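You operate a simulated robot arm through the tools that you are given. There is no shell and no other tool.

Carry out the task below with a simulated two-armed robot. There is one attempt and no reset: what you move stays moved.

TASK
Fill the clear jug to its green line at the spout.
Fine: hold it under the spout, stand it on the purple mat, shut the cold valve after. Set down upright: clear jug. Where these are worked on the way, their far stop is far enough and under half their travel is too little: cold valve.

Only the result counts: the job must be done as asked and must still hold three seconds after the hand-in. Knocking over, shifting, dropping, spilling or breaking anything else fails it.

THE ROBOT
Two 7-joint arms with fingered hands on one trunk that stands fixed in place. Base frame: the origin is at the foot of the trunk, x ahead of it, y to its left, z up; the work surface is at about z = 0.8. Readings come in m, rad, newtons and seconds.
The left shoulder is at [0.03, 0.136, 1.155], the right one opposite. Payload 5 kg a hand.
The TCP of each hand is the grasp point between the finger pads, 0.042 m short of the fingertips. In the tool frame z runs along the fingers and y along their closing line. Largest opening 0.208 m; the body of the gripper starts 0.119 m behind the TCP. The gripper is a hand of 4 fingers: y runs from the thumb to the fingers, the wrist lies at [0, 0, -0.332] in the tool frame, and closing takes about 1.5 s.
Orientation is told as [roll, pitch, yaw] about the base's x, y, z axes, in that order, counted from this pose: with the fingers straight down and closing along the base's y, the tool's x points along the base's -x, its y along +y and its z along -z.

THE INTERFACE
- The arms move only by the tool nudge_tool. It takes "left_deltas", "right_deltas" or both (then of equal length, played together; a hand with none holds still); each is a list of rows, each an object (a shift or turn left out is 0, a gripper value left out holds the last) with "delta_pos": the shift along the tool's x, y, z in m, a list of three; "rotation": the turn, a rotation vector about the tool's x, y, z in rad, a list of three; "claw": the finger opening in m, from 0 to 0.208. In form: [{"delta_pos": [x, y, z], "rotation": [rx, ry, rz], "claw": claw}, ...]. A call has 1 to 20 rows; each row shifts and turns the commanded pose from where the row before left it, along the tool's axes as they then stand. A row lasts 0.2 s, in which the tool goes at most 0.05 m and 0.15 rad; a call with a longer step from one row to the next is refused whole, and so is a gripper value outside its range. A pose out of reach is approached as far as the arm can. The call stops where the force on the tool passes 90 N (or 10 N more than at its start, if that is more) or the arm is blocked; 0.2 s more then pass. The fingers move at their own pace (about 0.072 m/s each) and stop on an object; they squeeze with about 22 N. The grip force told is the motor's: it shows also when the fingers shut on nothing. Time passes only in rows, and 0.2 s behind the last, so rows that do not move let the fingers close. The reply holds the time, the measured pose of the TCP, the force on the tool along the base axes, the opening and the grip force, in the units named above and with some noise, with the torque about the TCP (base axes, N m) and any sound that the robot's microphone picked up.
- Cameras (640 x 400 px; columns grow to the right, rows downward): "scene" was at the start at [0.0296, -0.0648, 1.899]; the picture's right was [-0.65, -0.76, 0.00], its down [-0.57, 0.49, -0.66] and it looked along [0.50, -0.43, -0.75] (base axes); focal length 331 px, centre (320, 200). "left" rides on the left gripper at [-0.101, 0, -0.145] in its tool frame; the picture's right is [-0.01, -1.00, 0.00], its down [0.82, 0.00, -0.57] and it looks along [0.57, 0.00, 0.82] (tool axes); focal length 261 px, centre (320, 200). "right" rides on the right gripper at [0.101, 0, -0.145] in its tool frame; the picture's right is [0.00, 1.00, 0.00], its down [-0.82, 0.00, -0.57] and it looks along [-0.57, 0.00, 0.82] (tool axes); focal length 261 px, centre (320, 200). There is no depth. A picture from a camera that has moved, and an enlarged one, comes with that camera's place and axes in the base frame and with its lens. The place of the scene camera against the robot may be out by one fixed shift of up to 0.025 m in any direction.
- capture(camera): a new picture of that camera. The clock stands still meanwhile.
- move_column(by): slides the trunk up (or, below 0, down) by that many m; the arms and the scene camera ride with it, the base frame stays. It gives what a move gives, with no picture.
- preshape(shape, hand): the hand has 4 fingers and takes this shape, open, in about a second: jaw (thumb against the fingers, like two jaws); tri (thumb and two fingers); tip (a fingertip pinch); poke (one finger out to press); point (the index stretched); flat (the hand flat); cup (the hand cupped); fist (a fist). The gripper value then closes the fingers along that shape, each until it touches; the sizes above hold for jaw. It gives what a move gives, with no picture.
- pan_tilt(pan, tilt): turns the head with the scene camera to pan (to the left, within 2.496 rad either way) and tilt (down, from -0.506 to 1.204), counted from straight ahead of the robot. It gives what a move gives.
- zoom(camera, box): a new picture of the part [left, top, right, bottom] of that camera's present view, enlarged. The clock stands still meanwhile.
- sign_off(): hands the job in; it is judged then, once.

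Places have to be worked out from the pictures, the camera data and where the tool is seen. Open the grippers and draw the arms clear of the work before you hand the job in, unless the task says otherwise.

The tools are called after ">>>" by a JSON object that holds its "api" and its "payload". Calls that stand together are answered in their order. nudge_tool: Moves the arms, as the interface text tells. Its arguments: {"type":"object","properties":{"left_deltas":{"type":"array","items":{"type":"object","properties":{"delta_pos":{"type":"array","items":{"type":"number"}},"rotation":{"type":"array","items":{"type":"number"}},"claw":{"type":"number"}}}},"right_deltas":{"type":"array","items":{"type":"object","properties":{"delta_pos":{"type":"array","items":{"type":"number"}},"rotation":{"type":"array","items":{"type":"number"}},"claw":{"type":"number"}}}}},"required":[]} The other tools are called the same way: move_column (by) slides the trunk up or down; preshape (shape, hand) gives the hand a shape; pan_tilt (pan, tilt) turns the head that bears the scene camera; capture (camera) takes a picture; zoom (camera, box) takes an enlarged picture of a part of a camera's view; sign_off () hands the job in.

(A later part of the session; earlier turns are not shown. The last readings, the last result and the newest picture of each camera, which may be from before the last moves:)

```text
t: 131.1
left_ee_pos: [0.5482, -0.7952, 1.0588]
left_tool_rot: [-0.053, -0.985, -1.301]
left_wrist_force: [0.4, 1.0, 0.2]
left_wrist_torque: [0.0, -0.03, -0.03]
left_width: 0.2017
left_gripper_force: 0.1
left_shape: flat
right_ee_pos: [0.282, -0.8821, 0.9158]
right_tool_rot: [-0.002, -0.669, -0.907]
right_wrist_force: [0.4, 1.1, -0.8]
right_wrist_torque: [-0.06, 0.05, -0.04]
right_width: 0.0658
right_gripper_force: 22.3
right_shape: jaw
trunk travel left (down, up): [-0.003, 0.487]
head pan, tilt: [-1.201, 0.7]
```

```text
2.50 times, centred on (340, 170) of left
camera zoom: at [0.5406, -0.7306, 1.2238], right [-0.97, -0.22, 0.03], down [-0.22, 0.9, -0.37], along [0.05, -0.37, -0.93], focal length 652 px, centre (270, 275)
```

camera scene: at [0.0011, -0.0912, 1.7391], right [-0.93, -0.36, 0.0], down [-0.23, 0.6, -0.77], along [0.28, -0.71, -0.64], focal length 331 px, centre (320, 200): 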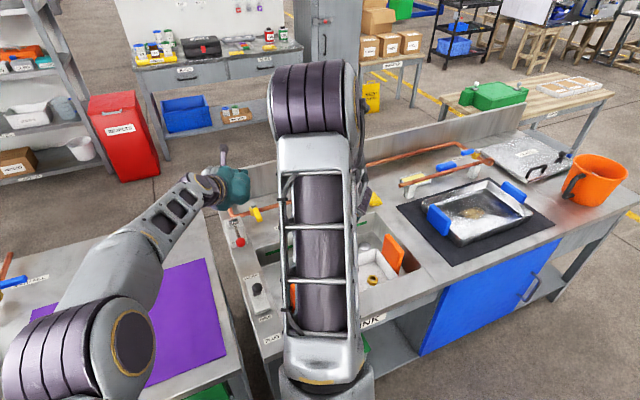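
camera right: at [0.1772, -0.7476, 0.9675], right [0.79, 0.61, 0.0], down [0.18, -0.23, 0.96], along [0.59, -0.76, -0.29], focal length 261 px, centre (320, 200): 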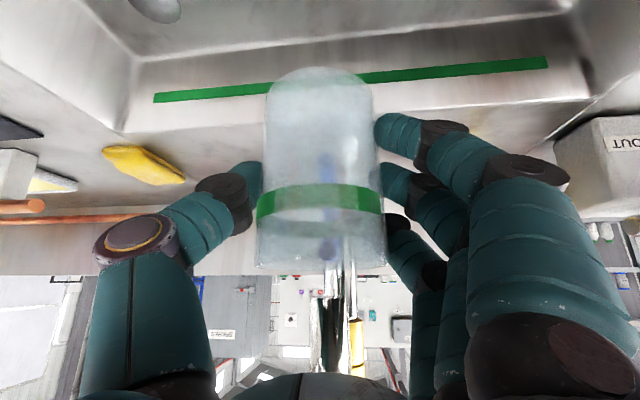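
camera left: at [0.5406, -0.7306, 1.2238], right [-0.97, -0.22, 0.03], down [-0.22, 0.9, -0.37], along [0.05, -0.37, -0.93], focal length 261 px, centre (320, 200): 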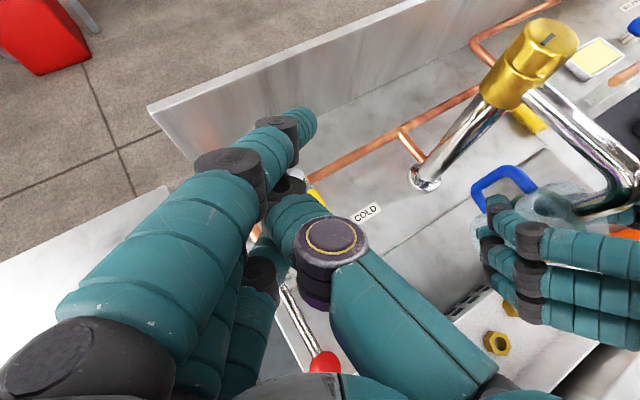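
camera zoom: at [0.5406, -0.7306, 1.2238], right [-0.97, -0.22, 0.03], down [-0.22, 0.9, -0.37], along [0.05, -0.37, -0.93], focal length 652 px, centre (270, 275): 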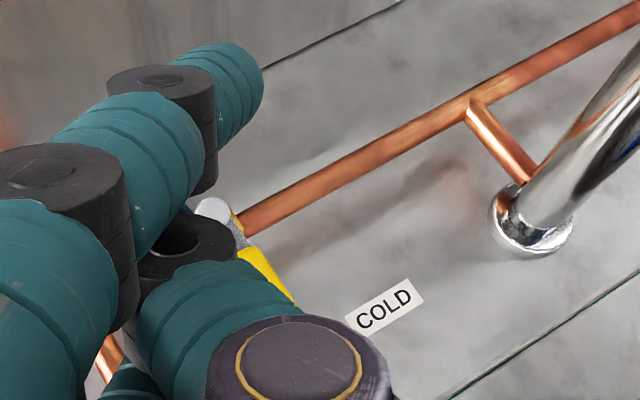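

I can see the white pivot cap and the yellow handle just right of the fingers. Descend vertically in small steps.

>>> {"api": "nudge_tool", "payload": {"left_deltas": [{"delta_pos": [0.0145, 0.0, 0.0115]}, {"delta_pos": [0.015, 0.0005, 0.0099]}, {"delta_pos": [0.015, 0.0005, 0.0099]}, {"delta_pos": [0.015, 0.0005, 0.0099]}]}}

>>> {"api": "zoom", "payload": {"camera": "left", "box": [240, 90, 440, 250]}}

>>> {"api": "zoom", "payload": {"camera": "scene", "box": [190, 150, 300, 260]}}

```text
t: 132.1
left_ee_pos: [0.5479, -0.7966, 0.9849]
left_tool_rot: [-0.055, -0.982, -1.302]
left_wrist_force: [-0.2, -1.2, 1.0]
left_wrist_torque: [0.07, -0.01, -0.01]
left_width: 0.2016
left_gripper_force: 0.1
left_shape: flat
right_ee_pos: [0.2808, -0.8815, 0.9158]
right_tool_rot: [-0.003, -0.667, -0.905]
right_wrist_force: [0.1, -0.5, -1.1]
right_wrist_torque: [0.0, 0.02, -0.02]
right_width: 0.0659
right_gripper_force: 21.9
right_shape: jaw
trunk travel left (down, up): [-0.003, 0.487]
head pan, tilt: [-1.201, 0.7]
```

```text
2.50 times, centred on (340, 170) of left
camera zoom: at [0.5407, -0.7327, 1.1489], right [-0.97, -0.22, 0.03], down [-0.22, 0.9, -0.37], along [0.05, -0.37, -0.93], focal length 652 px, centre (270, 275)
```

zoom: 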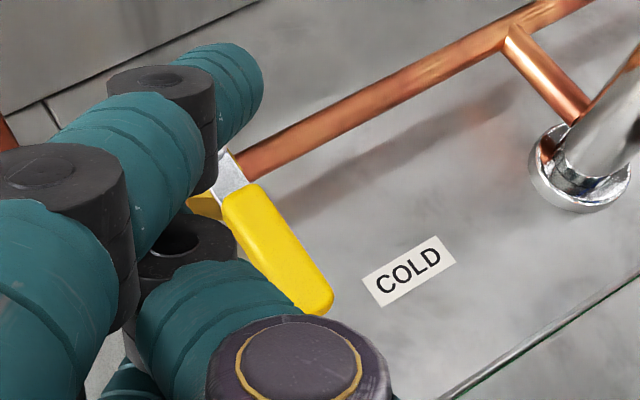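

```text
3.64 times, centred on (245, 205) of scene
camera zoom: at [0.0015, -0.0933, 1.7389], right [-0.93, -0.36, 0.0], down [-0.23, 0.6, -0.76], along [0.28, -0.71, -0.64], focal length 1205 px, centre (593, 182)
```

zoom: 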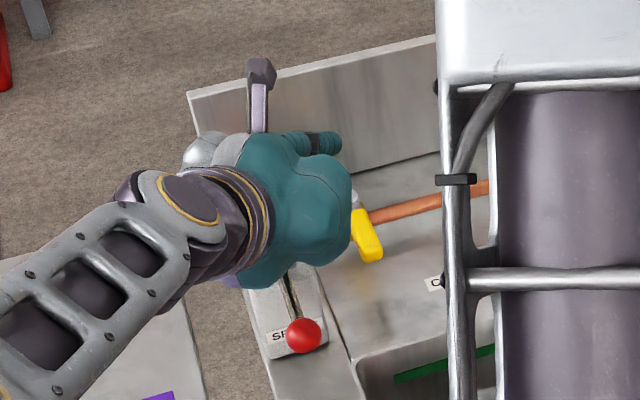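

The left fingers' exact arrangement under the hand is unclear (the thumb lies between them) and the red lever is very close, so pushing the handle this way risks moving that lever. I'll withdraw the left arm and do it sequentially with the right arm instead: jug to mat, open valve, then fill under the running stream (the plug is on OPEN).

>>> {"api": "nudge_tool", "payload": {"left_deltas": [{"delta_pos": [-0.015, 0.0, -0.0099]}, {"delta_pos": [-0.03, 0.0, -0.02]}, {"delta_pos": [-0.03, 0.0, -0.02]}, {"delta_pos": [-0.02, 0.01, -0.035]}, {"delta_pos": [0.0, 0.01, -0.045]}, {"delta_pos": [0.0172, 0.0195, -0.0315]}, {"delta_pos": [0.0172, 0.0195, -0.0315]}, {"delta_pos": [0.0172, 0.0195, -0.0315]}, {"delta_pos": [0.0172, 0.0195, -0.0315]}, {"delta_pos": [0.0172, 0.0195, -0.0315]}, {"delta_pos": [0.0172, 0.0195, -0.0315]}]}}

>>> {"api": "capture", "payload": {"camera": "scene"}}

```text
t: 134.5
left_ee_pos: [0.6262, -0.5034, 1.1507]
left_tool_rot: [-0.057, -0.985, -1.302]
left_wrist_force: [0.1, 1.1, 0.9]
left_wrist_torque: [-0.03, -0.04, 0.08]
left_width: 0.2017
left_gripper_force: 0.2
left_shape: flat
right_ee_pos: [0.2823, -0.8815, 0.9158]
right_tool_rot: [-0.003, -0.667, -0.906]
right_wrist_force: [0.5, 0.8, -1.3]
right_wrist_torque: [-0.03, 0.09, -0.04]
right_width: 0.0656
right_gripper_force: 22.0
right_shape: jaw
trunk travel left (down, up): [-0.003, 0.487]
head pan, tilt: [-1.201, 0.7]
```

```text
taken
camera scene: at [0.0011, -0.0911, 1.7391], right [-0.93, -0.36, 0.0], down [-0.23, 0.6, -0.77], along [0.28, -0.71, -0.64], focal length 331 px, centre (320, 200)
```

scene: 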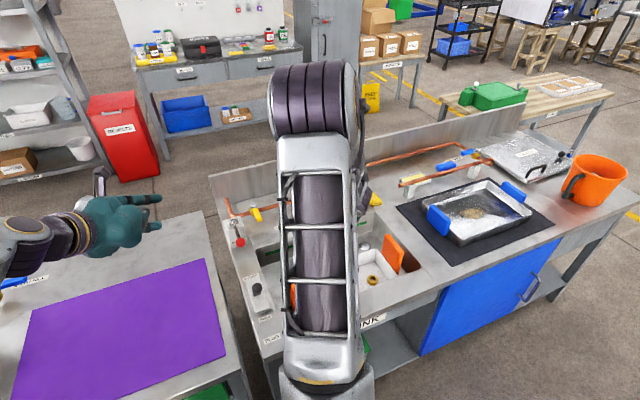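

Move the left arm fully back to its side, clear of the mat.

>>> {"api": "nudge_tool", "payload": {"left_deltas": [{"delta_pos": [0.0228, 0.0085, -0.0413]}, {"delta_pos": [0.0228, 0.0085, -0.0413]}, {"delta_pos": [0.0228, 0.0085, -0.0413]}, {"delta_pos": [0.0228, 0.0085, -0.0413]}, {"delta_pos": [0.0228, 0.0085, -0.0413]}, {"delta_pos": [0.0228, 0.0085, -0.0413]}, {"delta_pos": [0.0228, 0.0085, -0.0413]}, {"delta_pos": [0.0228, 0.0085, -0.0413]}, {"delta_pos": [0.0228, 0.0085, -0.0413]}, {"delta_pos": [0.0228, 0.0085, -0.0413]}, {"delta_pos": [0.0228, 0.0085, -0.0413]}, {"delta_pos": [0.0228, 0.0085, -0.0413]}, {"delta_pos": [0.0228, 0.0085, -0.0413]}, {"delta_pos": [0.0228, 0.0085, -0.0413]}, {"delta_pos": [0.0228, 0.0085, -0.0413]}]}}

>>> {"api": "preshape", "payload": {"hand": "left", "shape": "jaw"}}

>>> {"api": "nudge_tool", "payload": {"right_deltas": [{"delta_pos": [0.0182, 0, -0.0144]}, {"delta_pos": [0.0182, 0, -0.0144]}, {"delta_pos": [0.0182, 0, -0.0144]}, {"delta_pos": [0.0182, 0, -0.0144]}, {"delta_pos": [0.0182, 0, -0.0144]}]}}

>>> {"api": "capture", "payload": {"camera": "right"}}

```text
t: 137.7
left_ee_pos: [0.5958, 0.2125, 1.2047]
left_tool_rot: [-0.057, -0.983, -1.303]
left_wrist_force: [0.3, -0.7, 0.0]
left_wrist_torque: [0.01, -0.01, 0.03]
left_width: 0.2016
left_gripper_force: 0.0
left_shape: flat
right_ee_pos: [0.28, -0.882, 0.9156]
right_tool_rot: [-0.002, -0.668, -0.905]
right_wrist_force: [-0.4, 0.2, 0.2]
right_wrist_torque: [-0.02, -0.03, 0.01]
right_width: 0.0657
right_gripper_force: 22.1
right_shape: jaw
trunk travel left (down, up): [-0.003, 0.487]
head pan, tilt: [-1.201, 0.7]
```

```text
t: 138.6
left_ee_pos: [0.5967, 0.2119, 1.2045]
left_tool_rot: [-0.055, -0.982, -1.302]
left_wrist_force: [0.3, -0.1, 0.1]
left_wrist_torque: [0.0, 0.02, 0.0]
left_width: 0.208
left_gripper_force: 0.2
left_shape: jaw
right_ee_pos: [0.281, -0.8821, 0.9165]
right_tool_rot: [-0.003, -0.666, -0.905]
right_wrist_force: [-0.9, 0.0, -1.1]
right_wrist_torque: [0.03, 0.05, 0.06]
right_width: 0.0658
right_gripper_force: 22.1
right_shape: jaw
trunk travel left (down, up): [-0.003, 0.487]
head pan, tilt: [-1.201, 0.7]
```

```text
t: 139.8
left_ee_pos: [0.5955, 0.213, 1.2052]
left_tool_rot: [-0.055, -0.984, -1.302]
left_wrist_force: [-0.4, 0.6, 0.2]
left_wrist_torque: [-0.01, -0.04, 0.05]
left_width: 0.2081
left_gripper_force: 0.1
left_shape: jaw
right_ee_pos: [0.2089, -0.7903, 0.9159]
right_tool_rot: [-0.001, -0.667, -0.906]
right_wrist_force: [-0.4, 0.2, -0.5]
right_wrist_torque: [0.03, 0.0, 0.03]
right_width: 0.0661
right_gripper_force: 21.8
right_shape: jaw
trunk travel left (down, up): [-0.003, 0.487]
head pan, tilt: [-1.201, 0.7]
```

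```text
taken
camera right: at [0.1056, -0.6575, 0.9667], right [0.79, 0.61, 0.0], down [0.18, -0.23, 0.96], along [0.59, -0.76, -0.29], focal length 261 px, centre (320, 200)
```

right: 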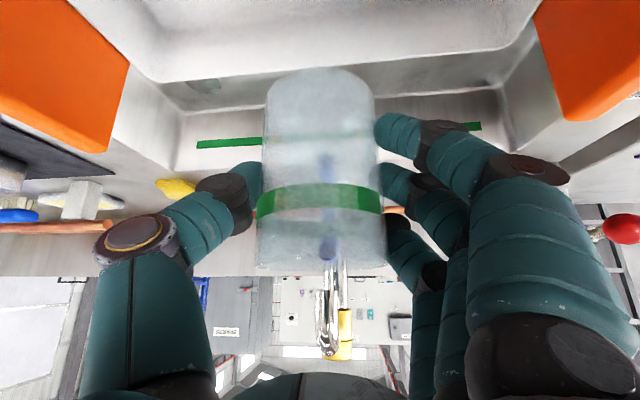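

Trunk up, then carry the empty jug back over the mat.

>>> {"api": "move_column", "payload": {"by": 0.148}}

>>> {"api": "nudge_tool", "payload": {"right_deltas": [{"delta_pos": [-0.0011, 0.03, 0.0008]}, {"delta_pos": [-0.0011, 0.0413, 0.0008]}, {"delta_pos": [-0.0011, 0.0413, 0.0008]}, {"delta_pos": [-0.0011, 0.0413, 0.0008]}, {"delta_pos": [-0.0011, 0.0413, 0.0008]}, {"delta_pos": [-0.0011, 0.0413, 0.0008]}, {"delta_pos": [-0.0011, 0.0413, 0.0008]}, {"delta_pos": [-0.0011, 0.0413, 0.0008]}, {"delta_pos": [-0.0011, 0.0413, 0.0008]}, {"delta_pos": [-0.0011, 0.0413, 0.0008]}, {"delta_pos": [-0.0011, 0.0413, 0.0008]}, {"delta_pos": [-0.0011, 0.0413, 0.0008]}, {"delta_pos": [-0.0011, 0.0413, 0.0008]}, {"delta_pos": [-0.0011, 0.0413, 0.0008]}, {"delta_pos": [-0.0011, 0.0413, 0.0008]}]}}

>>> {"api": "capture", "payload": {"camera": "right"}}

```text
t: 141.5
left_ee_pos: [0.5961, 0.2127, 1.3527]
left_tool_rot: [-0.057, -0.984, -1.301]
left_wrist_force: [0.2, 0.5, -0.5]
left_wrist_torque: [0.0, 0.01, -0.03]
left_width: 0.208
left_gripper_force: 0.1
left_shape: jaw
right_ee_pos: [0.2093, -0.7905, 1.0625]
right_tool_rot: [-0.001, -0.668, -0.906]
right_wrist_force: [0.5, -0.1, -1.7]
right_wrist_torque: [-0.01, 0.01, -0.03]
right_width: 0.0658
right_gripper_force: 22.0
right_shape: jaw
trunk travel left (down, up): [-0.151, 0.339]
head pan, tilt: [-1.201, 0.7]
```

```text
t: 144.7
left_ee_pos: [0.5973, 0.214, 1.3517]
left_tool_rot: [-0.058, -0.985, -1.299]
left_wrist_force: [0.3, 0.1, -0.1]
left_wrist_torque: [-0.14, 0.03, -0.1]
left_width: 0.2081
left_gripper_force: 0.1
left_shape: jaw
right_ee_pos: [0.701, -0.4312, 1.0635]
right_tool_rot: [-0.004, -0.665, -0.905]
right_wrist_force: [0.2, -0.2, -0.2]
right_wrist_torque: [-0.05, -0.01, -0.02]
right_width: 0.0658
right_gripper_force: 22.1
right_shape: jaw
trunk travel left (down, up): [-0.151, 0.339]
head pan, tilt: [-1.201, 0.7]
```

```text
taken
camera right: at [0.5969, -0.297, 1.1141], right [0.79, 0.61, 0.0], down [0.18, -0.23, 0.96], along [0.58, -0.76, -0.29], focal length 261 px, centre (320, 200)
```

right: 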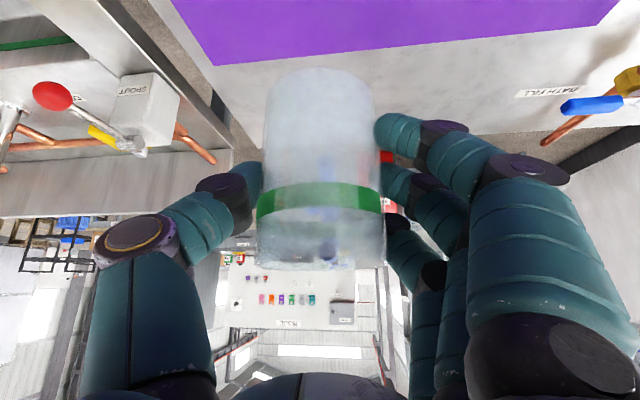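

Lower onto the mat, slow near the end.

>>> {"api": "nudge_tool", "payload": {"right_deltas": [{"delta_pos": [0.0185, 0, 0.0236]}, {"delta_pos": [0.0185, 0, 0.0236]}, {"delta_pos": [0.0185, 0, 0.0236]}, {"delta_pos": [0.0185, 0, 0.0236]}, {"delta_pos": [0.0185, 0, 0.0236]}, {"delta_pos": [0.0062, 0, 0.0079]}, {"delta_pos": [0.0062, 0, 0.0079]}, {"delta_pos": [0.0043, 0, 0.0055]}, {}]}}

>>> {"api": "capture", "payload": {"camera": "right"}}

```text
t: 146.7
left_ee_pos: [0.5977, 0.2127, 1.3529]
left_tool_rot: [-0.055, -0.984, -1.301]
left_wrist_force: [0.0, 0.1, 0.2]
left_wrist_torque: [0.0, 0.0, 0.02]
left_width: 0.2079
left_gripper_force: 0.2
left_shape: jaw
right_ee_pos: [0.7013, -0.4332, 0.8857]
right_tool_rot: [-0.001, -0.667, -0.906]
right_wrist_force: [0.0, 0.4, -1.0]
right_wrist_torque: [0.02, 0.03, 0.02]
right_width: 0.0656
right_gripper_force: 22.6
right_shape: jaw
trunk travel left (down, up): [-0.151, 0.339]
head pan, tilt: [-1.201, 0.7]
```

```text
taken
camera right: at [0.5979, -0.2999, 0.9364], right [0.79, 0.61, 0.0], down [0.18, -0.23, 0.96], along [0.59, -0.76, -0.29], focal length 261 px, centre (320, 200)
```

right: 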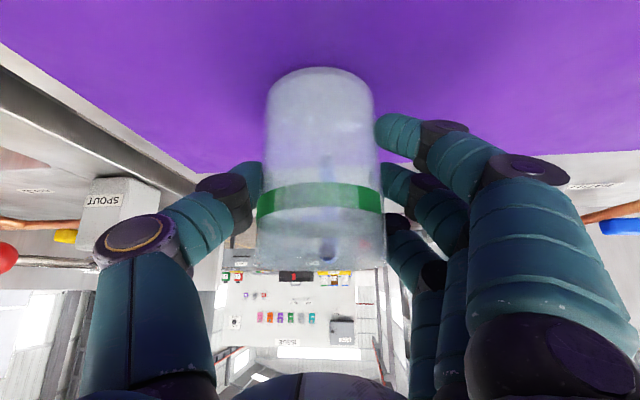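

>>> {"api": "nudge_tool", "payload": {"right_deltas": [{"delta_pos": [0.0019, 0, 0.0024]}, {"delta_pos": [0.0012, 0, 0.0016]}, {}]}}

```text
t: 147.5
left_ee_pos: [0.5962, 0.2124, 1.3532]
left_tool_rot: [-0.056, -0.983, -1.303]
left_wrist_force: [-0.1, 0.3, 0.3]
left_wrist_torque: [-0.01, -0.03, -0.02]
left_width: 0.2083
left_gripper_force: 0.0
left_shape: jaw
right_ee_pos: [0.7026, -0.433, 0.8813]
right_tool_rot: [-0.002, -0.668, -0.906]
right_wrist_force: [1.0, -0.6, 7.7]
right_wrist_torque: [0.18, -0.01, -0.01]
right_width: 0.0656
right_gripper_force: 22.2
right_shape: jaw
trunk travel left (down, up): [-0.151, 0.339]
head pan, tilt: [-1.201, 0.7]
```

Contact (≈8 N): the jug is on the mat. Release and back off along the approach line.

>>> {"api": "nudge_tool", "payload": {"right_deltas": [{"claw": 0.09}, {"claw": 0.13}, {"claw": 0.18}, {}, {}, {"delta_pos": [0, 0, -0.03]}, {"delta_pos": [0, 0, -0.04]}, {"delta_pos": [0, 0, -0.04]}, {"delta_pos": [0, 0, -0.04]}]}}

>>> {"api": "capture", "payload": {"camera": "right"}}

>>> {"api": "capture", "payload": {"camera": "scene"}}

```text
t: 149.5
left_ee_pos: [0.5954, 0.2145, 1.3528]
left_tool_rot: [-0.055, -0.986, -1.303]
left_wrist_force: [-0.8, 0.0, 0.2]
left_wrist_torque: [-0.03, -0.05, 0.06]
left_width: 0.2076
left_gripper_force: 0.0
left_shape: jaw
right_ee_pos: [0.644, -0.3594, 0.9991]
right_tool_rot: [-0.002, -0.668, -0.907]
right_wrist_force: [-1.4, 0.4, 0.8]
right_wrist_torque: [0.02, -0.11, 0.09]
right_width: 0.1799
right_gripper_force: 0.0
right_shape: jaw
trunk travel left (down, up): [-0.151, 0.339]
head pan, tilt: [-1.201, 0.7]
```

```text
taken
camera right: at [0.5407, -0.2266, 1.0508], right [0.79, 0.61, 0.0], down [0.18, -0.23, 0.96], along [0.59, -0.76, -0.29], focal length 261 px, centre (320, 200)
```

right: 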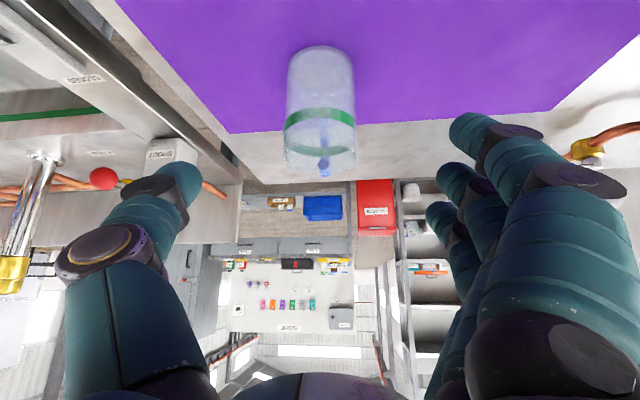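

```text
taken
camera scene: at [-0.0009, -0.0912, 1.8871], right [-0.93, -0.36, 0.0], down [-0.23, 0.6, -0.77], along [0.28, -0.71, -0.64], focal length 331 px, centre (320, 200)
```

scene: 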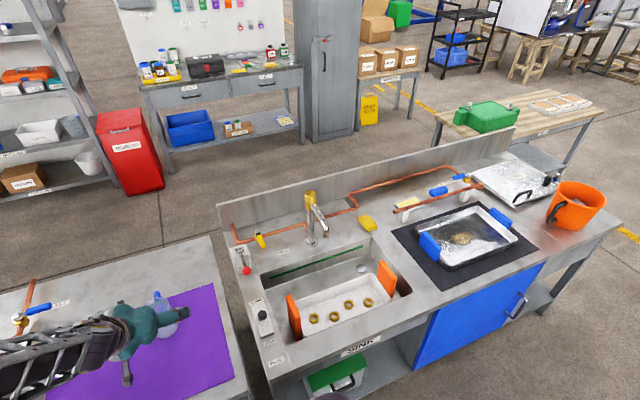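

The jug stands at ≈(0.703,-0.433). Now the right hand, with its steep tilt, goes for the valve: narrow the opening to 0.05 and move to a stand-off above/behind the handle.

>>> {"api": "nudge_tool", "payload": {"right_deltas": [{"delta_pos": [-0.0247, 0, -0.0314], "claw": 0.1}, {"delta_pos": [-0.0247, 0, -0.0314], "claw": 0.05}, {"delta_pos": [-0.0175, -0.035, 0.0113]}, {"delta_pos": [-0.0175, -0.035, 0.0113]}, {"delta_pos": [-0.0175, -0.035, 0.0113]}, {"delta_pos": [-0.0175, -0.035, 0.0113]}, {"delta_pos": [-0.0175, -0.035, 0.0113]}, {"delta_pos": [-0.0175, -0.035, 0.0113]}, {"delta_pos": [-0.0175, -0.035, 0.0113]}, {"delta_pos": [-0.0175, -0.035, 0.0113]}, {"delta_pos": [-0.0175, -0.035, 0.0113]}, {"delta_pos": [-0.0175, -0.035, 0.0113]}, {"delta_pos": [-0.0175, -0.035, 0.0113]}, {}]}}

>>> {"api": "capture", "payload": {"camera": "right"}}

>>> {"api": "capture", "payload": {"camera": "scene"}}

```text
t: 152.5
left_ee_pos: [0.5971, 0.2136, 1.3515]
left_tool_rot: [-0.059, -0.985, -1.299]
left_wrist_force: [0.0, 0.2, -0.6]
left_wrist_torque: [-0.11, 0.02, -0.09]
left_width: 0.2081
left_gripper_force: 0.1
left_shape: jaw
right_ee_pos: [0.4844, -0.7756, 1.101]
right_tool_rot: [-0.003, -0.669, -0.904]
right_wrist_force: [1.2, 0.5, 0.1]
right_wrist_torque: [-0.08, 0.08, -0.11]
right_width: 0.0502
right_gripper_force: 0.1
right_shape: jaw
trunk travel left (down, up): [-0.151, 0.339]
head pan, tilt: [-1.201, 0.7]
```

```text
taken
camera right: at [0.3796, -0.6415, 1.1528], right [0.79, 0.61, 0.0], down [0.18, -0.23, 0.96], along [0.59, -0.76, -0.29], focal length 261 px, centre (320, 200)
```

right: 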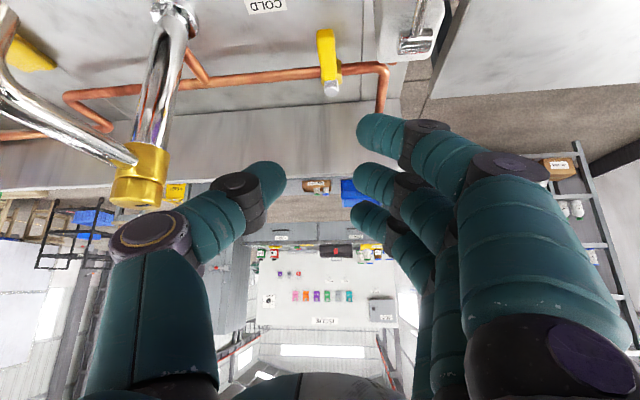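

```text
taken
camera scene: at [0.0021, -0.0906, 1.887], right [-0.93, -0.36, 0.0], down [-0.23, 0.6, -0.77], along [0.28, -0.71, -0.64], focal length 331 px, centre (320, 200)
```

scene: 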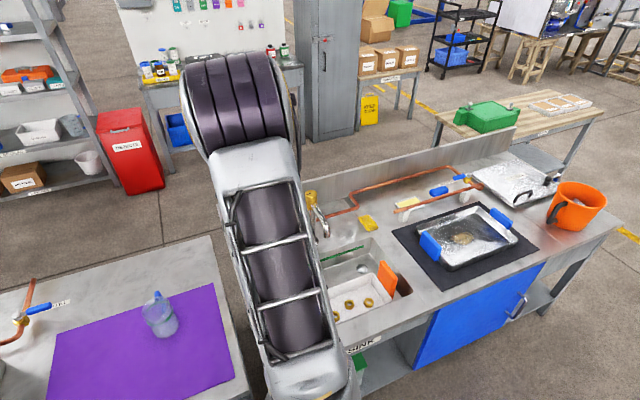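

The handle appears almost in line with my hand. Go down 6.7 cm, then advance along the finger direction, stopping short to verify.

>>> {"api": "nudge_tool", "payload": {"right_deltas": [{"delta_pos": [0.0207, -0.003, 0.0263]}, {"delta_pos": [0.0207, -0.003, 0.0263]}, {"delta_pos": [0, 0, 0.033]}, {"delta_pos": [0, 0, 0.033]}, {"delta_pos": [0, 0, 0.02]}]}}

>>> {"api": "capture", "payload": {"camera": "right"}}

>>> {"api": "zoom", "payload": {"camera": "right", "box": [230, 60, 470, 230]}}

```text
t: 153.7
left_ee_pos: [0.5974, 0.2118, 1.3535]
left_tool_rot: [-0.056, -0.983, -1.303]
left_wrist_force: [0.2, 0.5, 0.2]
left_wrist_torque: [0.07, 0.04, -0.01]
left_width: 0.2081
left_gripper_force: 0.1
left_shape: jaw
right_ee_pos: [0.5107, -0.8262, 0.9676]
right_tool_rot: [-0.001, -0.669, -0.906]
right_wrist_force: [0.5, 0.4, 0.3]
right_wrist_torque: [-0.02, 0.01, 0.02]
right_width: 0.0501
right_gripper_force: 0.0
right_shape: jaw
trunk travel left (down, up): [-0.151, 0.339]
head pan, tilt: [-1.201, 0.7]
```

```text
taken
camera right: at [0.4068, -0.691, 1.0189], right [0.79, 0.61, 0.0], down [0.18, -0.23, 0.96], along [0.59, -0.76, -0.29], focal length 261 px, centre (320, 200)
```

right: 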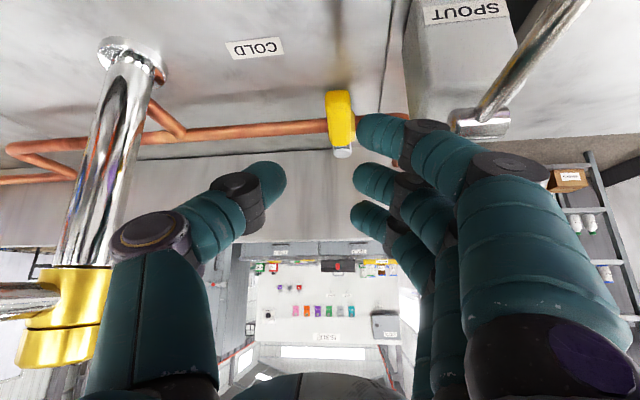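

```text
2.35 times, centred on (350, 145) of right
camera zoom: at [0.4068, -0.691, 1.0189], right [0.79, 0.61, 0.0], down [0.18, -0.23, 0.96], along [0.59, -0.76, -0.29], focal length 613 px, centre (249, 329)
```

zoom: 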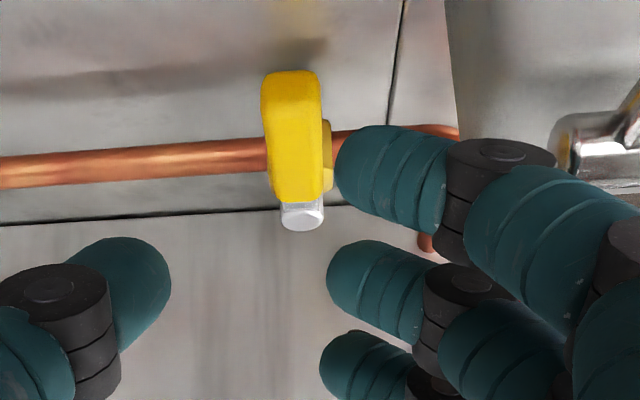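

The index inner edge is flush with the handle's side, so shift 9 mm toward the box side, then lower/advance the remaining ~4 cm.

>>> {"api": "nudge_tool", "payload": {"right_deltas": [{"delta_pos": [0, 0.009, 0]}, {"delta_pos": [0.002, 0, 0.022]}, {"delta_pos": [0.0023, 0, 0.0217]}]}}

>>> {"api": "zoom", "payload": {"camera": "right", "box": [230, 60, 470, 260]}}

>>> {"api": "capture", "payload": {"camera": "scene"}}

```text
t: 154.5
left_ee_pos: [0.5944, 0.2123, 1.3539]
left_tool_rot: [-0.054, -0.983, -1.303]
left_wrist_force: [-0.1, -1.1, 0.0]
left_wrist_torque: [0.02, 0.03, -0.03]
left_width: 0.2082
left_gripper_force: 0.0
left_shape: jaw
right_ee_pos: [0.5276, -0.8385, 0.9307]
right_tool_rot: [-0.002, -0.668, -0.909]
right_wrist_force: [-7.2, -3.8, 11.9]
right_wrist_torque: [0.54, -0.15, 0.4]
right_width: 0.0489
right_gripper_force: 0.0
right_shape: jaw
trunk travel left (down, up): [-0.151, 0.339]
head pan, tilt: [-1.201, 0.7]
```

```text
2.00 times, centred on (350, 160) of right
camera zoom: at [0.4246, -0.7042, 0.9816], right [0.79, 0.61, 0.0], down [0.18, -0.23, 0.96], along [0.58, -0.76, -0.29], focal length 521 px, centre (260, 280)
```

zoom: 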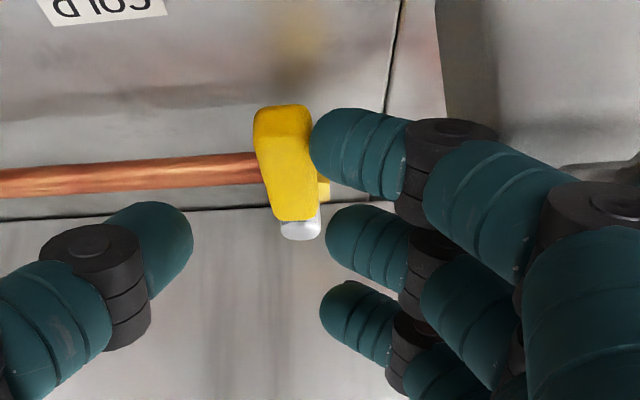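

```text
taken
camera scene: at [-0.0006, -0.0924, 1.8871], right [-0.93, -0.36, 0.0], down [-0.23, 0.6, -0.77], along [0.28, -0.71, -0.64], focal length 331 px, centre (320, 200)
```

scene: 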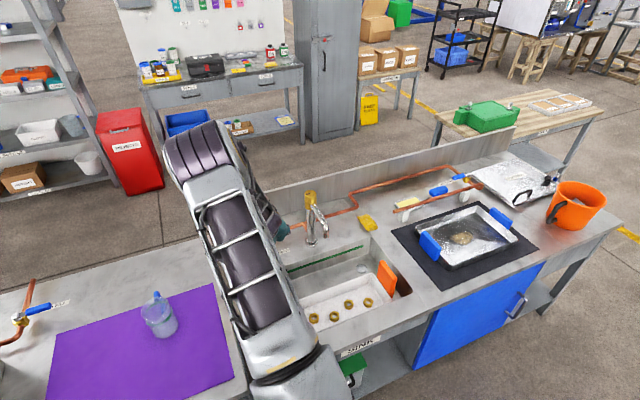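

Light contact with the box edge (index is between box and handle). Raise 4 mm and begin pushing the handle toward the faucet post.

>>> {"api": "nudge_tool", "payload": {"right_deltas": [{"delta_pos": [-0.0025, -0.002, -0.0031]}, {"delta_pos": [-0.0006, -0.0114, 0.0005]}, {"delta_pos": [-0.0006, -0.0114, 0.0005]}, {"delta_pos": [-0.0006, -0.0114, 0.0005]}]}}

>>> {"api": "zoom", "payload": {"camera": "right", "box": [230, 60, 470, 260]}}

>>> {"api": "zoom", "payload": {"camera": "scene", "box": [240, 170, 380, 290]}}

```text
t: 155.5
left_ee_pos: [0.5962, 0.2113, 1.3532]
left_tool_rot: [-0.055, -0.984, -1.301]
left_wrist_force: [-0.8, 0.9, 0.2]
left_wrist_torque: [0.06, -0.01, 0.04]
left_width: 0.208
left_gripper_force: 0.1
left_shape: jaw
right_ee_pos: [0.5056, -0.8593, 0.9321]
right_tool_rot: [-0.001, -0.666, -0.906]
right_wrist_force: [-0.4, -0.3, 0.0]
right_wrist_torque: [0.02, -0.02, -0.01]
right_width: 0.0502
right_gripper_force: 0.0
right_shape: jaw
trunk travel left (down, up): [-0.151, 0.339]
head pan, tilt: [-1.201, 0.7]
```

```text
2.00 times, centred on (350, 160) of right
camera zoom: at [0.4008, -0.7267, 0.9844], right [0.79, 0.61, 0.0], down [0.18, -0.23, 0.96], along [0.59, -0.75, -0.29], focal length 521 px, centre (260, 280)
```

zoom: 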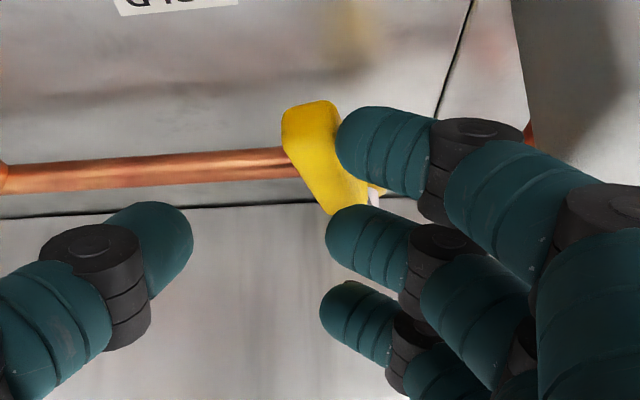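

```text
3.33 times, centred on (310, 230) of scene
camera zoom: at [0.0008, -0.0927, 1.8869], right [-0.93, -0.36, 0.0], down [-0.23, 0.6, -0.76], along [0.28, -0.71, -0.64], focal length 1105 px, centre (353, 100)
```

zoom: 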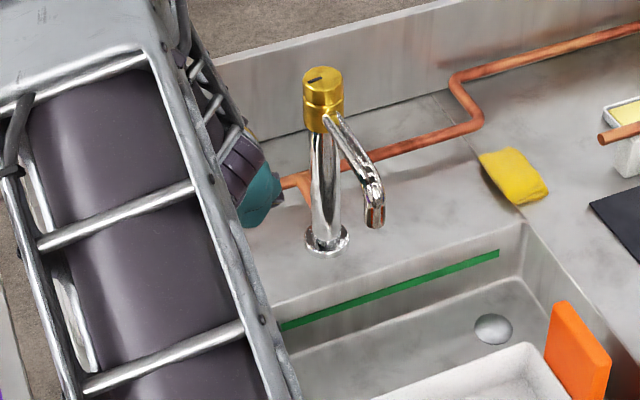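

The handle turns easily (~25° so far). Continue along the arc.

>>> {"api": "nudge_tool", "payload": {"right_deltas": [{"delta_pos": [-0.004, -0.0112, 0.0032]}, {"delta_pos": [-0.004, -0.0112, 0.0032]}, {"delta_pos": [-0.004, -0.0112, 0.0032]}]}}

>>> {"api": "zoom", "payload": {"camera": "right", "box": [230, 60, 470, 260]}}

>>> {"api": "zoom", "payload": {"camera": "scene", "box": [240, 170, 380, 290]}}

```text
t: 156.3
left_ee_pos: [0.5967, 0.2124, 1.3519]
left_tool_rot: [-0.055, -0.983, -1.3]
left_wrist_force: [0.3, -0.8, -0.3]
left_wrist_torque: [0.04, 0.01, 0.07]
left_width: 0.208
left_gripper_force: 0.0
left_shape: jaw
right_ee_pos: [0.4877, -0.8925, 0.9327]
right_tool_rot: [0.001, -0.665, -0.907]
right_wrist_force: [0.2, -0.1, 0.9]
right_wrist_torque: [0.05, 0.0, 0.01]
right_width: 0.0504
right_gripper_force: 0.0
right_shape: jaw
trunk travel left (down, up): [-0.151, 0.339]
head pan, tilt: [-1.201, 0.7]
```

```text
2.00 times, centred on (350, 160) of right
camera zoom: at [0.3834, -0.7589, 0.9838], right [0.79, 0.61, 0.0], down [0.18, -0.23, 0.96], along [0.59, -0.76, -0.29], focal length 521 px, centre (260, 280)
```

zoom: 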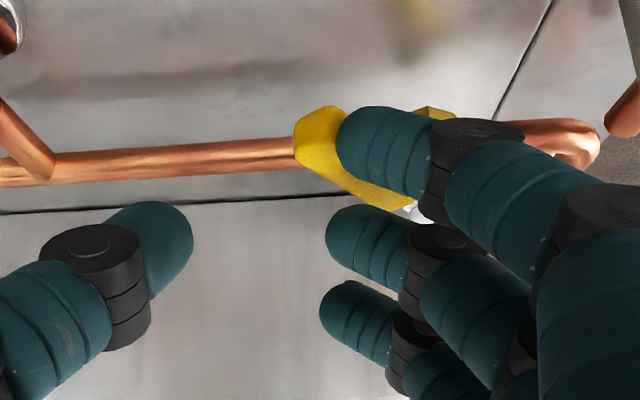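

```text
3.33 times, centred on (310, 230) of scene
camera zoom: at [0.0004, -0.0932, 1.8869], right [-0.93, -0.36, 0.0], down [-0.23, 0.6, -0.76], along [0.28, -0.71, -0.64], focal length 1105 px, centre (353, 100)
```

zoom: 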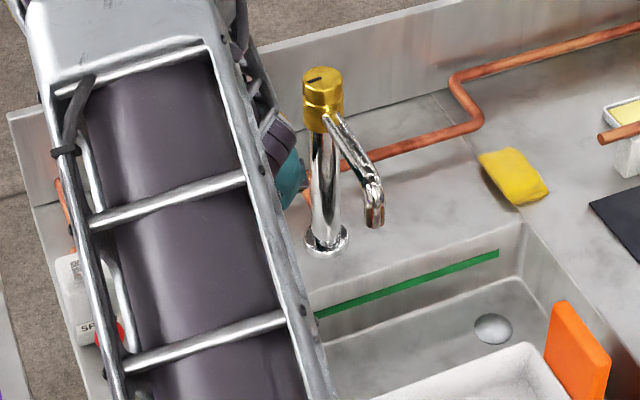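

About halfway; no water yet. Continue.

>>> {"api": "nudge_tool", "payload": {"right_deltas": [{"delta_pos": [-0.0068, -0.0085, 0.0053]}, {"delta_pos": [-0.0068, -0.0085, 0.0053]}, {"delta_pos": [-0.0068, -0.0075, 0.0053]}]}}

>>> {"api": "zoom", "payload": {"camera": "right", "box": [230, 60, 470, 260]}}

>>> {"api": "zoom", "payload": {"camera": "scene", "box": [240, 170, 380, 290]}}

```text
t: 157.1
left_ee_pos: [0.5967, 0.2163, 1.3519]
left_tool_rot: [-0.055, -0.985, -1.301]
left_wrist_force: [-0.4, 0.7, -0.8]
left_wrist_torque: [-0.05, -0.05, 0.0]
left_width: 0.208
left_gripper_force: 0.0
left_shape: jaw
right_ee_pos: [0.4868, -0.9238, 0.9313]
right_tool_rot: [0.003, -0.665, -0.906]
right_wrist_force: [1.8, 31.2, -0.2]
right_wrist_torque: [-1.08, 0.12, -2.48]
right_width: 0.0478
right_gripper_force: 0.1
right_shape: jaw
trunk travel left (down, up): [-0.151, 0.339]
head pan, tilt: [-1.201, 0.7]
```

```text
2.00 times, centred on (350, 160) of right
camera zoom: at [0.383, -0.7899, 0.9837], right [0.79, 0.62, 0.0], down [0.18, -0.23, 0.96], along [0.59, -0.75, -0.29], focal length 521 px, centre (260, 280)
```

zoom: 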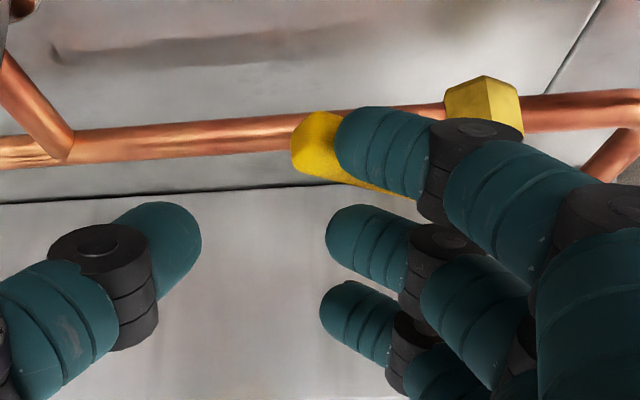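

```text
3.33 times, centred on (310, 230) of scene
camera zoom: at [0.0013, -0.0891, 1.887], right [-0.93, -0.36, 0.0], down [-0.23, 0.6, -0.77], along [0.28, -0.71, -0.64], focal length 1105 px, centre (353, 100)
```

zoom: 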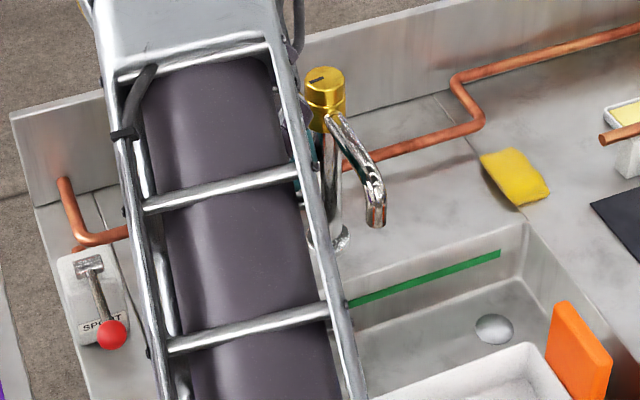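

The valve reached its far stop (31 N, handle parallel to the pipe). Relax the push and look for water.

>>> {"api": "nudge_tool", "payload": {"right_deltas": [{"delta_pos": [0.003, 0.008, -0.002]}, {}, {}]}}

>>> {"api": "zoom", "payload": {"camera": "scene", "box": [300, 200, 370, 290]}}

>>> {"api": "capture", "payload": {"camera": "right"}}

```text
t: 157.9
left_ee_pos: [0.5966, 0.2114, 1.352]
left_tool_rot: [-0.057, -0.984, -1.303]
left_wrist_force: [-1.0, 0.8, -0.5]
left_wrist_torque: [0.01, 0.0, -0.02]
left_width: 0.208
left_gripper_force: 0.0
left_shape: jaw
right_ee_pos: [0.4879, -0.923, 0.9327]
right_tool_rot: [-0.004, -0.668, -0.904]
right_wrist_force: [1.5, 1.5, 0.3]
right_wrist_torque: [-0.07, 0.05, -0.09]
right_width: 0.0491
right_gripper_force: 0.1
right_shape: jaw
trunk travel left (down, up): [-0.151, 0.339]
head pan, tilt: [-1.201, 0.7]
```

```text
4.44 times, centred on (335, 245) of scene
camera zoom: at [0.0011, -0.0926, 1.887], right [-0.93, -0.36, 0.0], down [-0.23, 0.6, -0.76], along [0.28, -0.71, -0.64], focal length 1473 px, centre (253, 0)
```

zoom: 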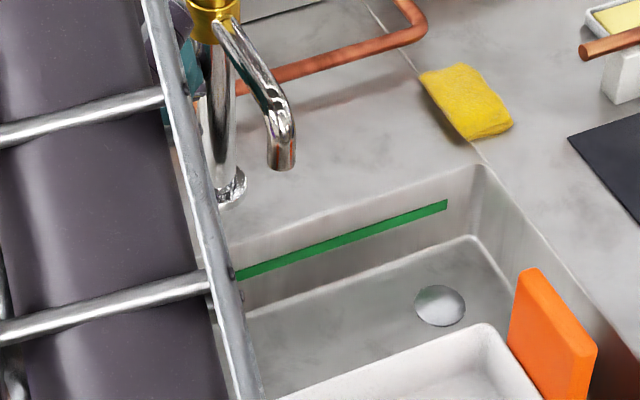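

```text
taken
camera right: at [0.3837, -0.7885, 0.9841], right [0.79, 0.61, 0.0], down [0.18, -0.23, 0.96], along [0.59, -0.76, -0.29], focal length 261 px, centre (320, 200)
```

right: 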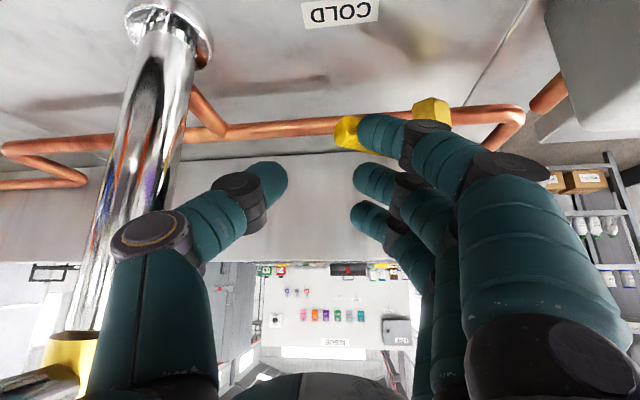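

No stream visible yet; I realise the 31 N came from the thumb touching the faucet post, not the valve's stop. Check the handle angle closely.

>>> {"api": "zoom", "payload": {"camera": "right", "box": [280, 60, 540, 200]}}

>>> {"api": "nudge_tool", "payload": {"right_deltas": [{"delta_pos": [0, 0.01, 0]}, {"delta_pos": [-0.0185, 0, -0.0236]}, {"delta_pos": [-0.0185, 0, -0.0236]}, {"delta_pos": [0, 0, -0.03]}, {"delta_pos": [0, 0, -0.03]}]}}

>>> {"api": "capture", "payload": {"camera": "right"}}

>>> {"api": "zoom", "payload": {"camera": "scene", "box": [220, 170, 380, 310]}}

```text
2.46 times, centred on (410, 130) of right
camera zoom: at [0.3837, -0.7885, 0.9841], right [0.79, 0.61, 0.0], down [0.18, -0.23, 0.96], along [0.59, -0.76, -0.29], focal length 642 px, centre (98, 372)
```

zoom: 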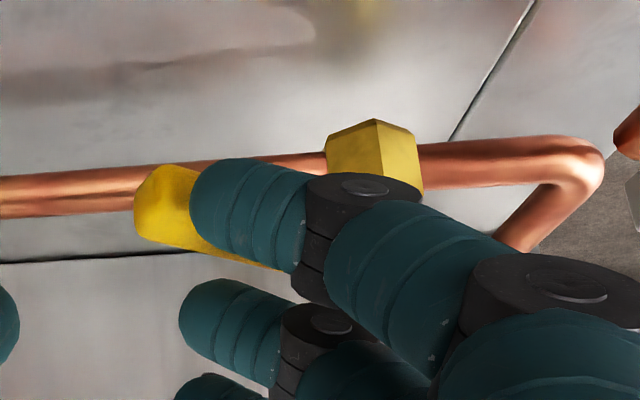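

```text
t: 159.1
left_ee_pos: [0.5959, 0.2131, 1.3529]
left_tool_rot: [-0.054, -0.985, -1.302]
left_wrist_force: [-1.1, 0.6, -0.7]
left_wrist_torque: [-0.08, -0.01, 0.04]
left_width: 0.208
left_gripper_force: 0.1
left_shape: jaw
right_ee_pos: [0.471, -0.8836, 1.0408]
right_tool_rot: [-0.001, -0.669, -0.907]
right_wrist_force: [-0.4, 1.1, 0.3]
right_wrist_torque: [-0.04, -0.04, -0.01]
right_width: 0.0498
right_gripper_force: 0.0
right_shape: jaw
trunk travel left (down, up): [-0.151, 0.339]
head pan, tilt: [-1.201, 0.7]
```

```text
taken
camera right: at [0.3684, -0.7498, 1.0918], right [0.79, 0.61, 0.0], down [0.18, -0.23, 0.96], along [0.59, -0.76, -0.29], focal length 261 px, centre (320, 200)
```

right: 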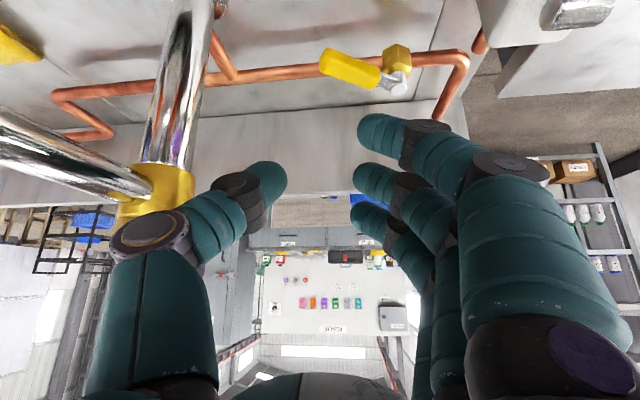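

```text
2.86 times, centred on (300, 240) of scene
camera zoom: at [-0.0001, -0.0915, 1.8871], right [-0.93, -0.36, 0.0], down [-0.23, 0.6, -0.77], along [0.28, -0.71, -0.64], focal length 947 px, centre (377, 86)
```

zoom: 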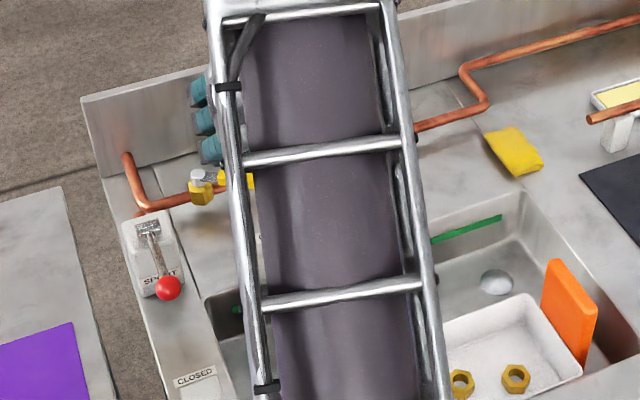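

The handle has turned only ≈57° so far. To push it to its far stop without the thumb meeting the post, I move clear, yaw the hand to -0.5, and re-approach.

>>> {"api": "nudge_tool", "payload": {"right_deltas": [{"delta_pos": [0, 0.03, -0.01]}, {"delta_pos": [0, 0.03, 0]}, {"rotation": [-0.0824, 0, -0.1048]}, {"rotation": [-0.0824, 0, -0.1048]}, {"rotation": [-0.0824, 0, -0.1048]}, {}]}}

>>> {"api": "capture", "payload": {"camera": "right"}}

>>> {"api": "zoom", "payload": {"camera": "scene", "box": [220, 170, 380, 310]}}

```text
t: 160.5
left_ee_pos: [0.5981, 0.2153, 1.3503]
left_tool_rot: [-0.062, -0.983, -1.297]
left_wrist_force: [2.3, 0.5, -2.2]
left_wrist_torque: [-0.46, 0.17, -0.34]
left_width: 0.208
left_gripper_force: 0.0
left_shape: jaw
right_ee_pos: [0.5151, -0.8436, 1.0479]
right_tool_rot: [-0.006, -0.667, -0.505]
right_wrist_force: [-3.3, -1.1, -0.4]
right_wrist_torque: [0.07, -0.22, 0.14]
right_width: 0.0498
right_gripper_force: 0.1
right_shape: jaw
trunk travel left (down, up): [-0.151, 0.339]
head pan, tilt: [-1.201, 0.7]
```

```text
taken
camera right: at [0.3681, -0.7593, 1.1001], right [0.49, 0.87, 0.0], down [0.25, -0.14, 0.96], along [0.83, -0.47, -0.29], focal length 261 px, centre (320, 200)
```

right: 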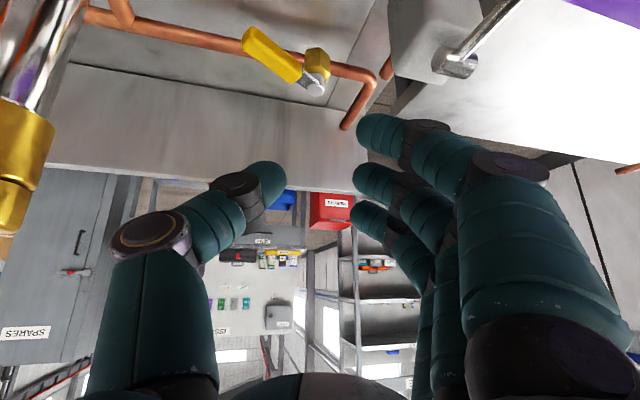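

```text
2.86 times, centred on (300, 240) of scene
camera zoom: at [0.0026, -0.0892, 1.8872], right [-0.93, -0.36, 0.0], down [-0.23, 0.6, -0.77], along [0.28, -0.71, -0.64], focal length 947 px, centre (377, 86)
```

zoom: 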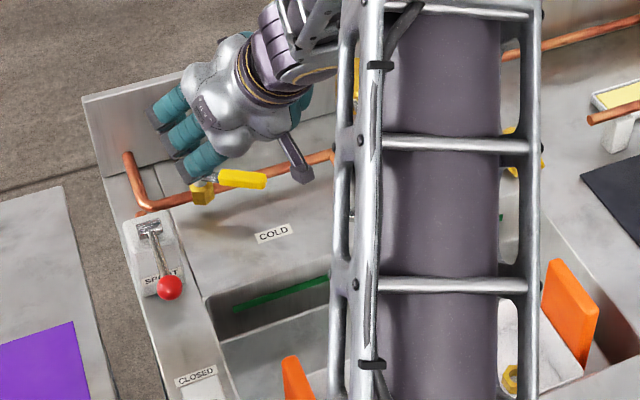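

Handle azimuth ≈192°, pipe ≈226°: about 34° left. Move above the trailing side of the handle and descend.

>>> {"api": "nudge_tool", "payload": {"right_deltas": [{"delta_pos": [-0.0149, -0.0268, 0.0117]}, {"delta_pos": [-0.0149, -0.0268, 0.0117]}, {"delta_pos": [0.0174, 0, 0.0221]}, {"delta_pos": [0.0174, 0, 0.0221]}, {"delta_pos": [0.0174, 0, 0.0221]}]}}

>>> {"api": "capture", "payload": {"camera": "right"}}

>>> {"api": "zoom", "payload": {"camera": "scene", "box": [220, 170, 380, 310]}}

```text
t: 161.7
left_ee_pos: [0.5973, 0.211, 1.3521]
left_tool_rot: [-0.056, -0.983, -1.301]
left_wrist_force: [0.2, -1.0, -0.1]
left_wrist_torque: [0.06, 0.0, -0.03]
left_width: 0.208
left_gripper_force: 0.1
left_shape: jaw
right_ee_pos: [0.5234, -0.9122, 0.9634]
right_tool_rot: [-0.002, -0.667, -0.507]
right_wrist_force: [0.0, -2.2, 1.0]
right_wrist_torque: [0.07, 0.05, 0.06]
right_width: 0.05
right_gripper_force: 0.0
right_shape: jaw
trunk travel left (down, up): [-0.151, 0.339]
head pan, tilt: [-1.201, 0.7]
```

```text
taken
camera right: at [0.377, -0.8277, 1.0148], right [0.49, 0.87, 0.0], down [0.25, -0.14, 0.96], along [0.83, -0.47, -0.29], focal length 261 px, centre (320, 200)
```

right: 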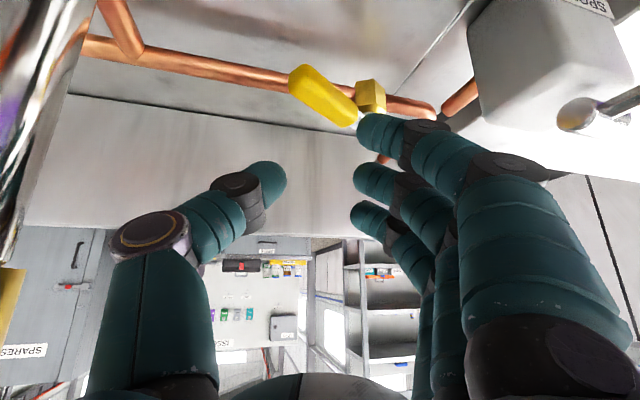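

```text
2.86 times, centred on (300, 240) of scene
camera zoom: at [0.0014, -0.0936, 1.8869], right [-0.93, -0.36, 0.0], down [-0.23, 0.6, -0.76], along [0.28, -0.71, -0.64], focal length 947 px, centre (377, 86)
```

zoom: 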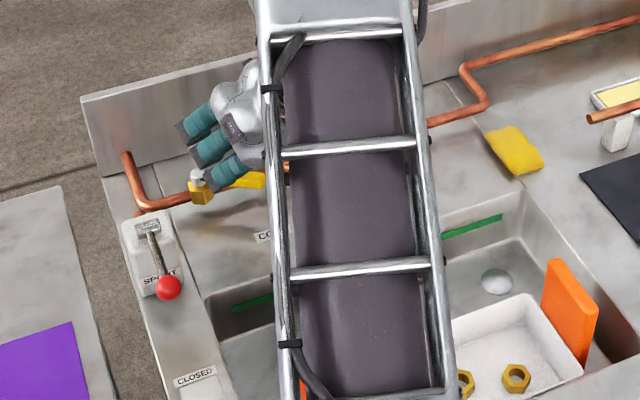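

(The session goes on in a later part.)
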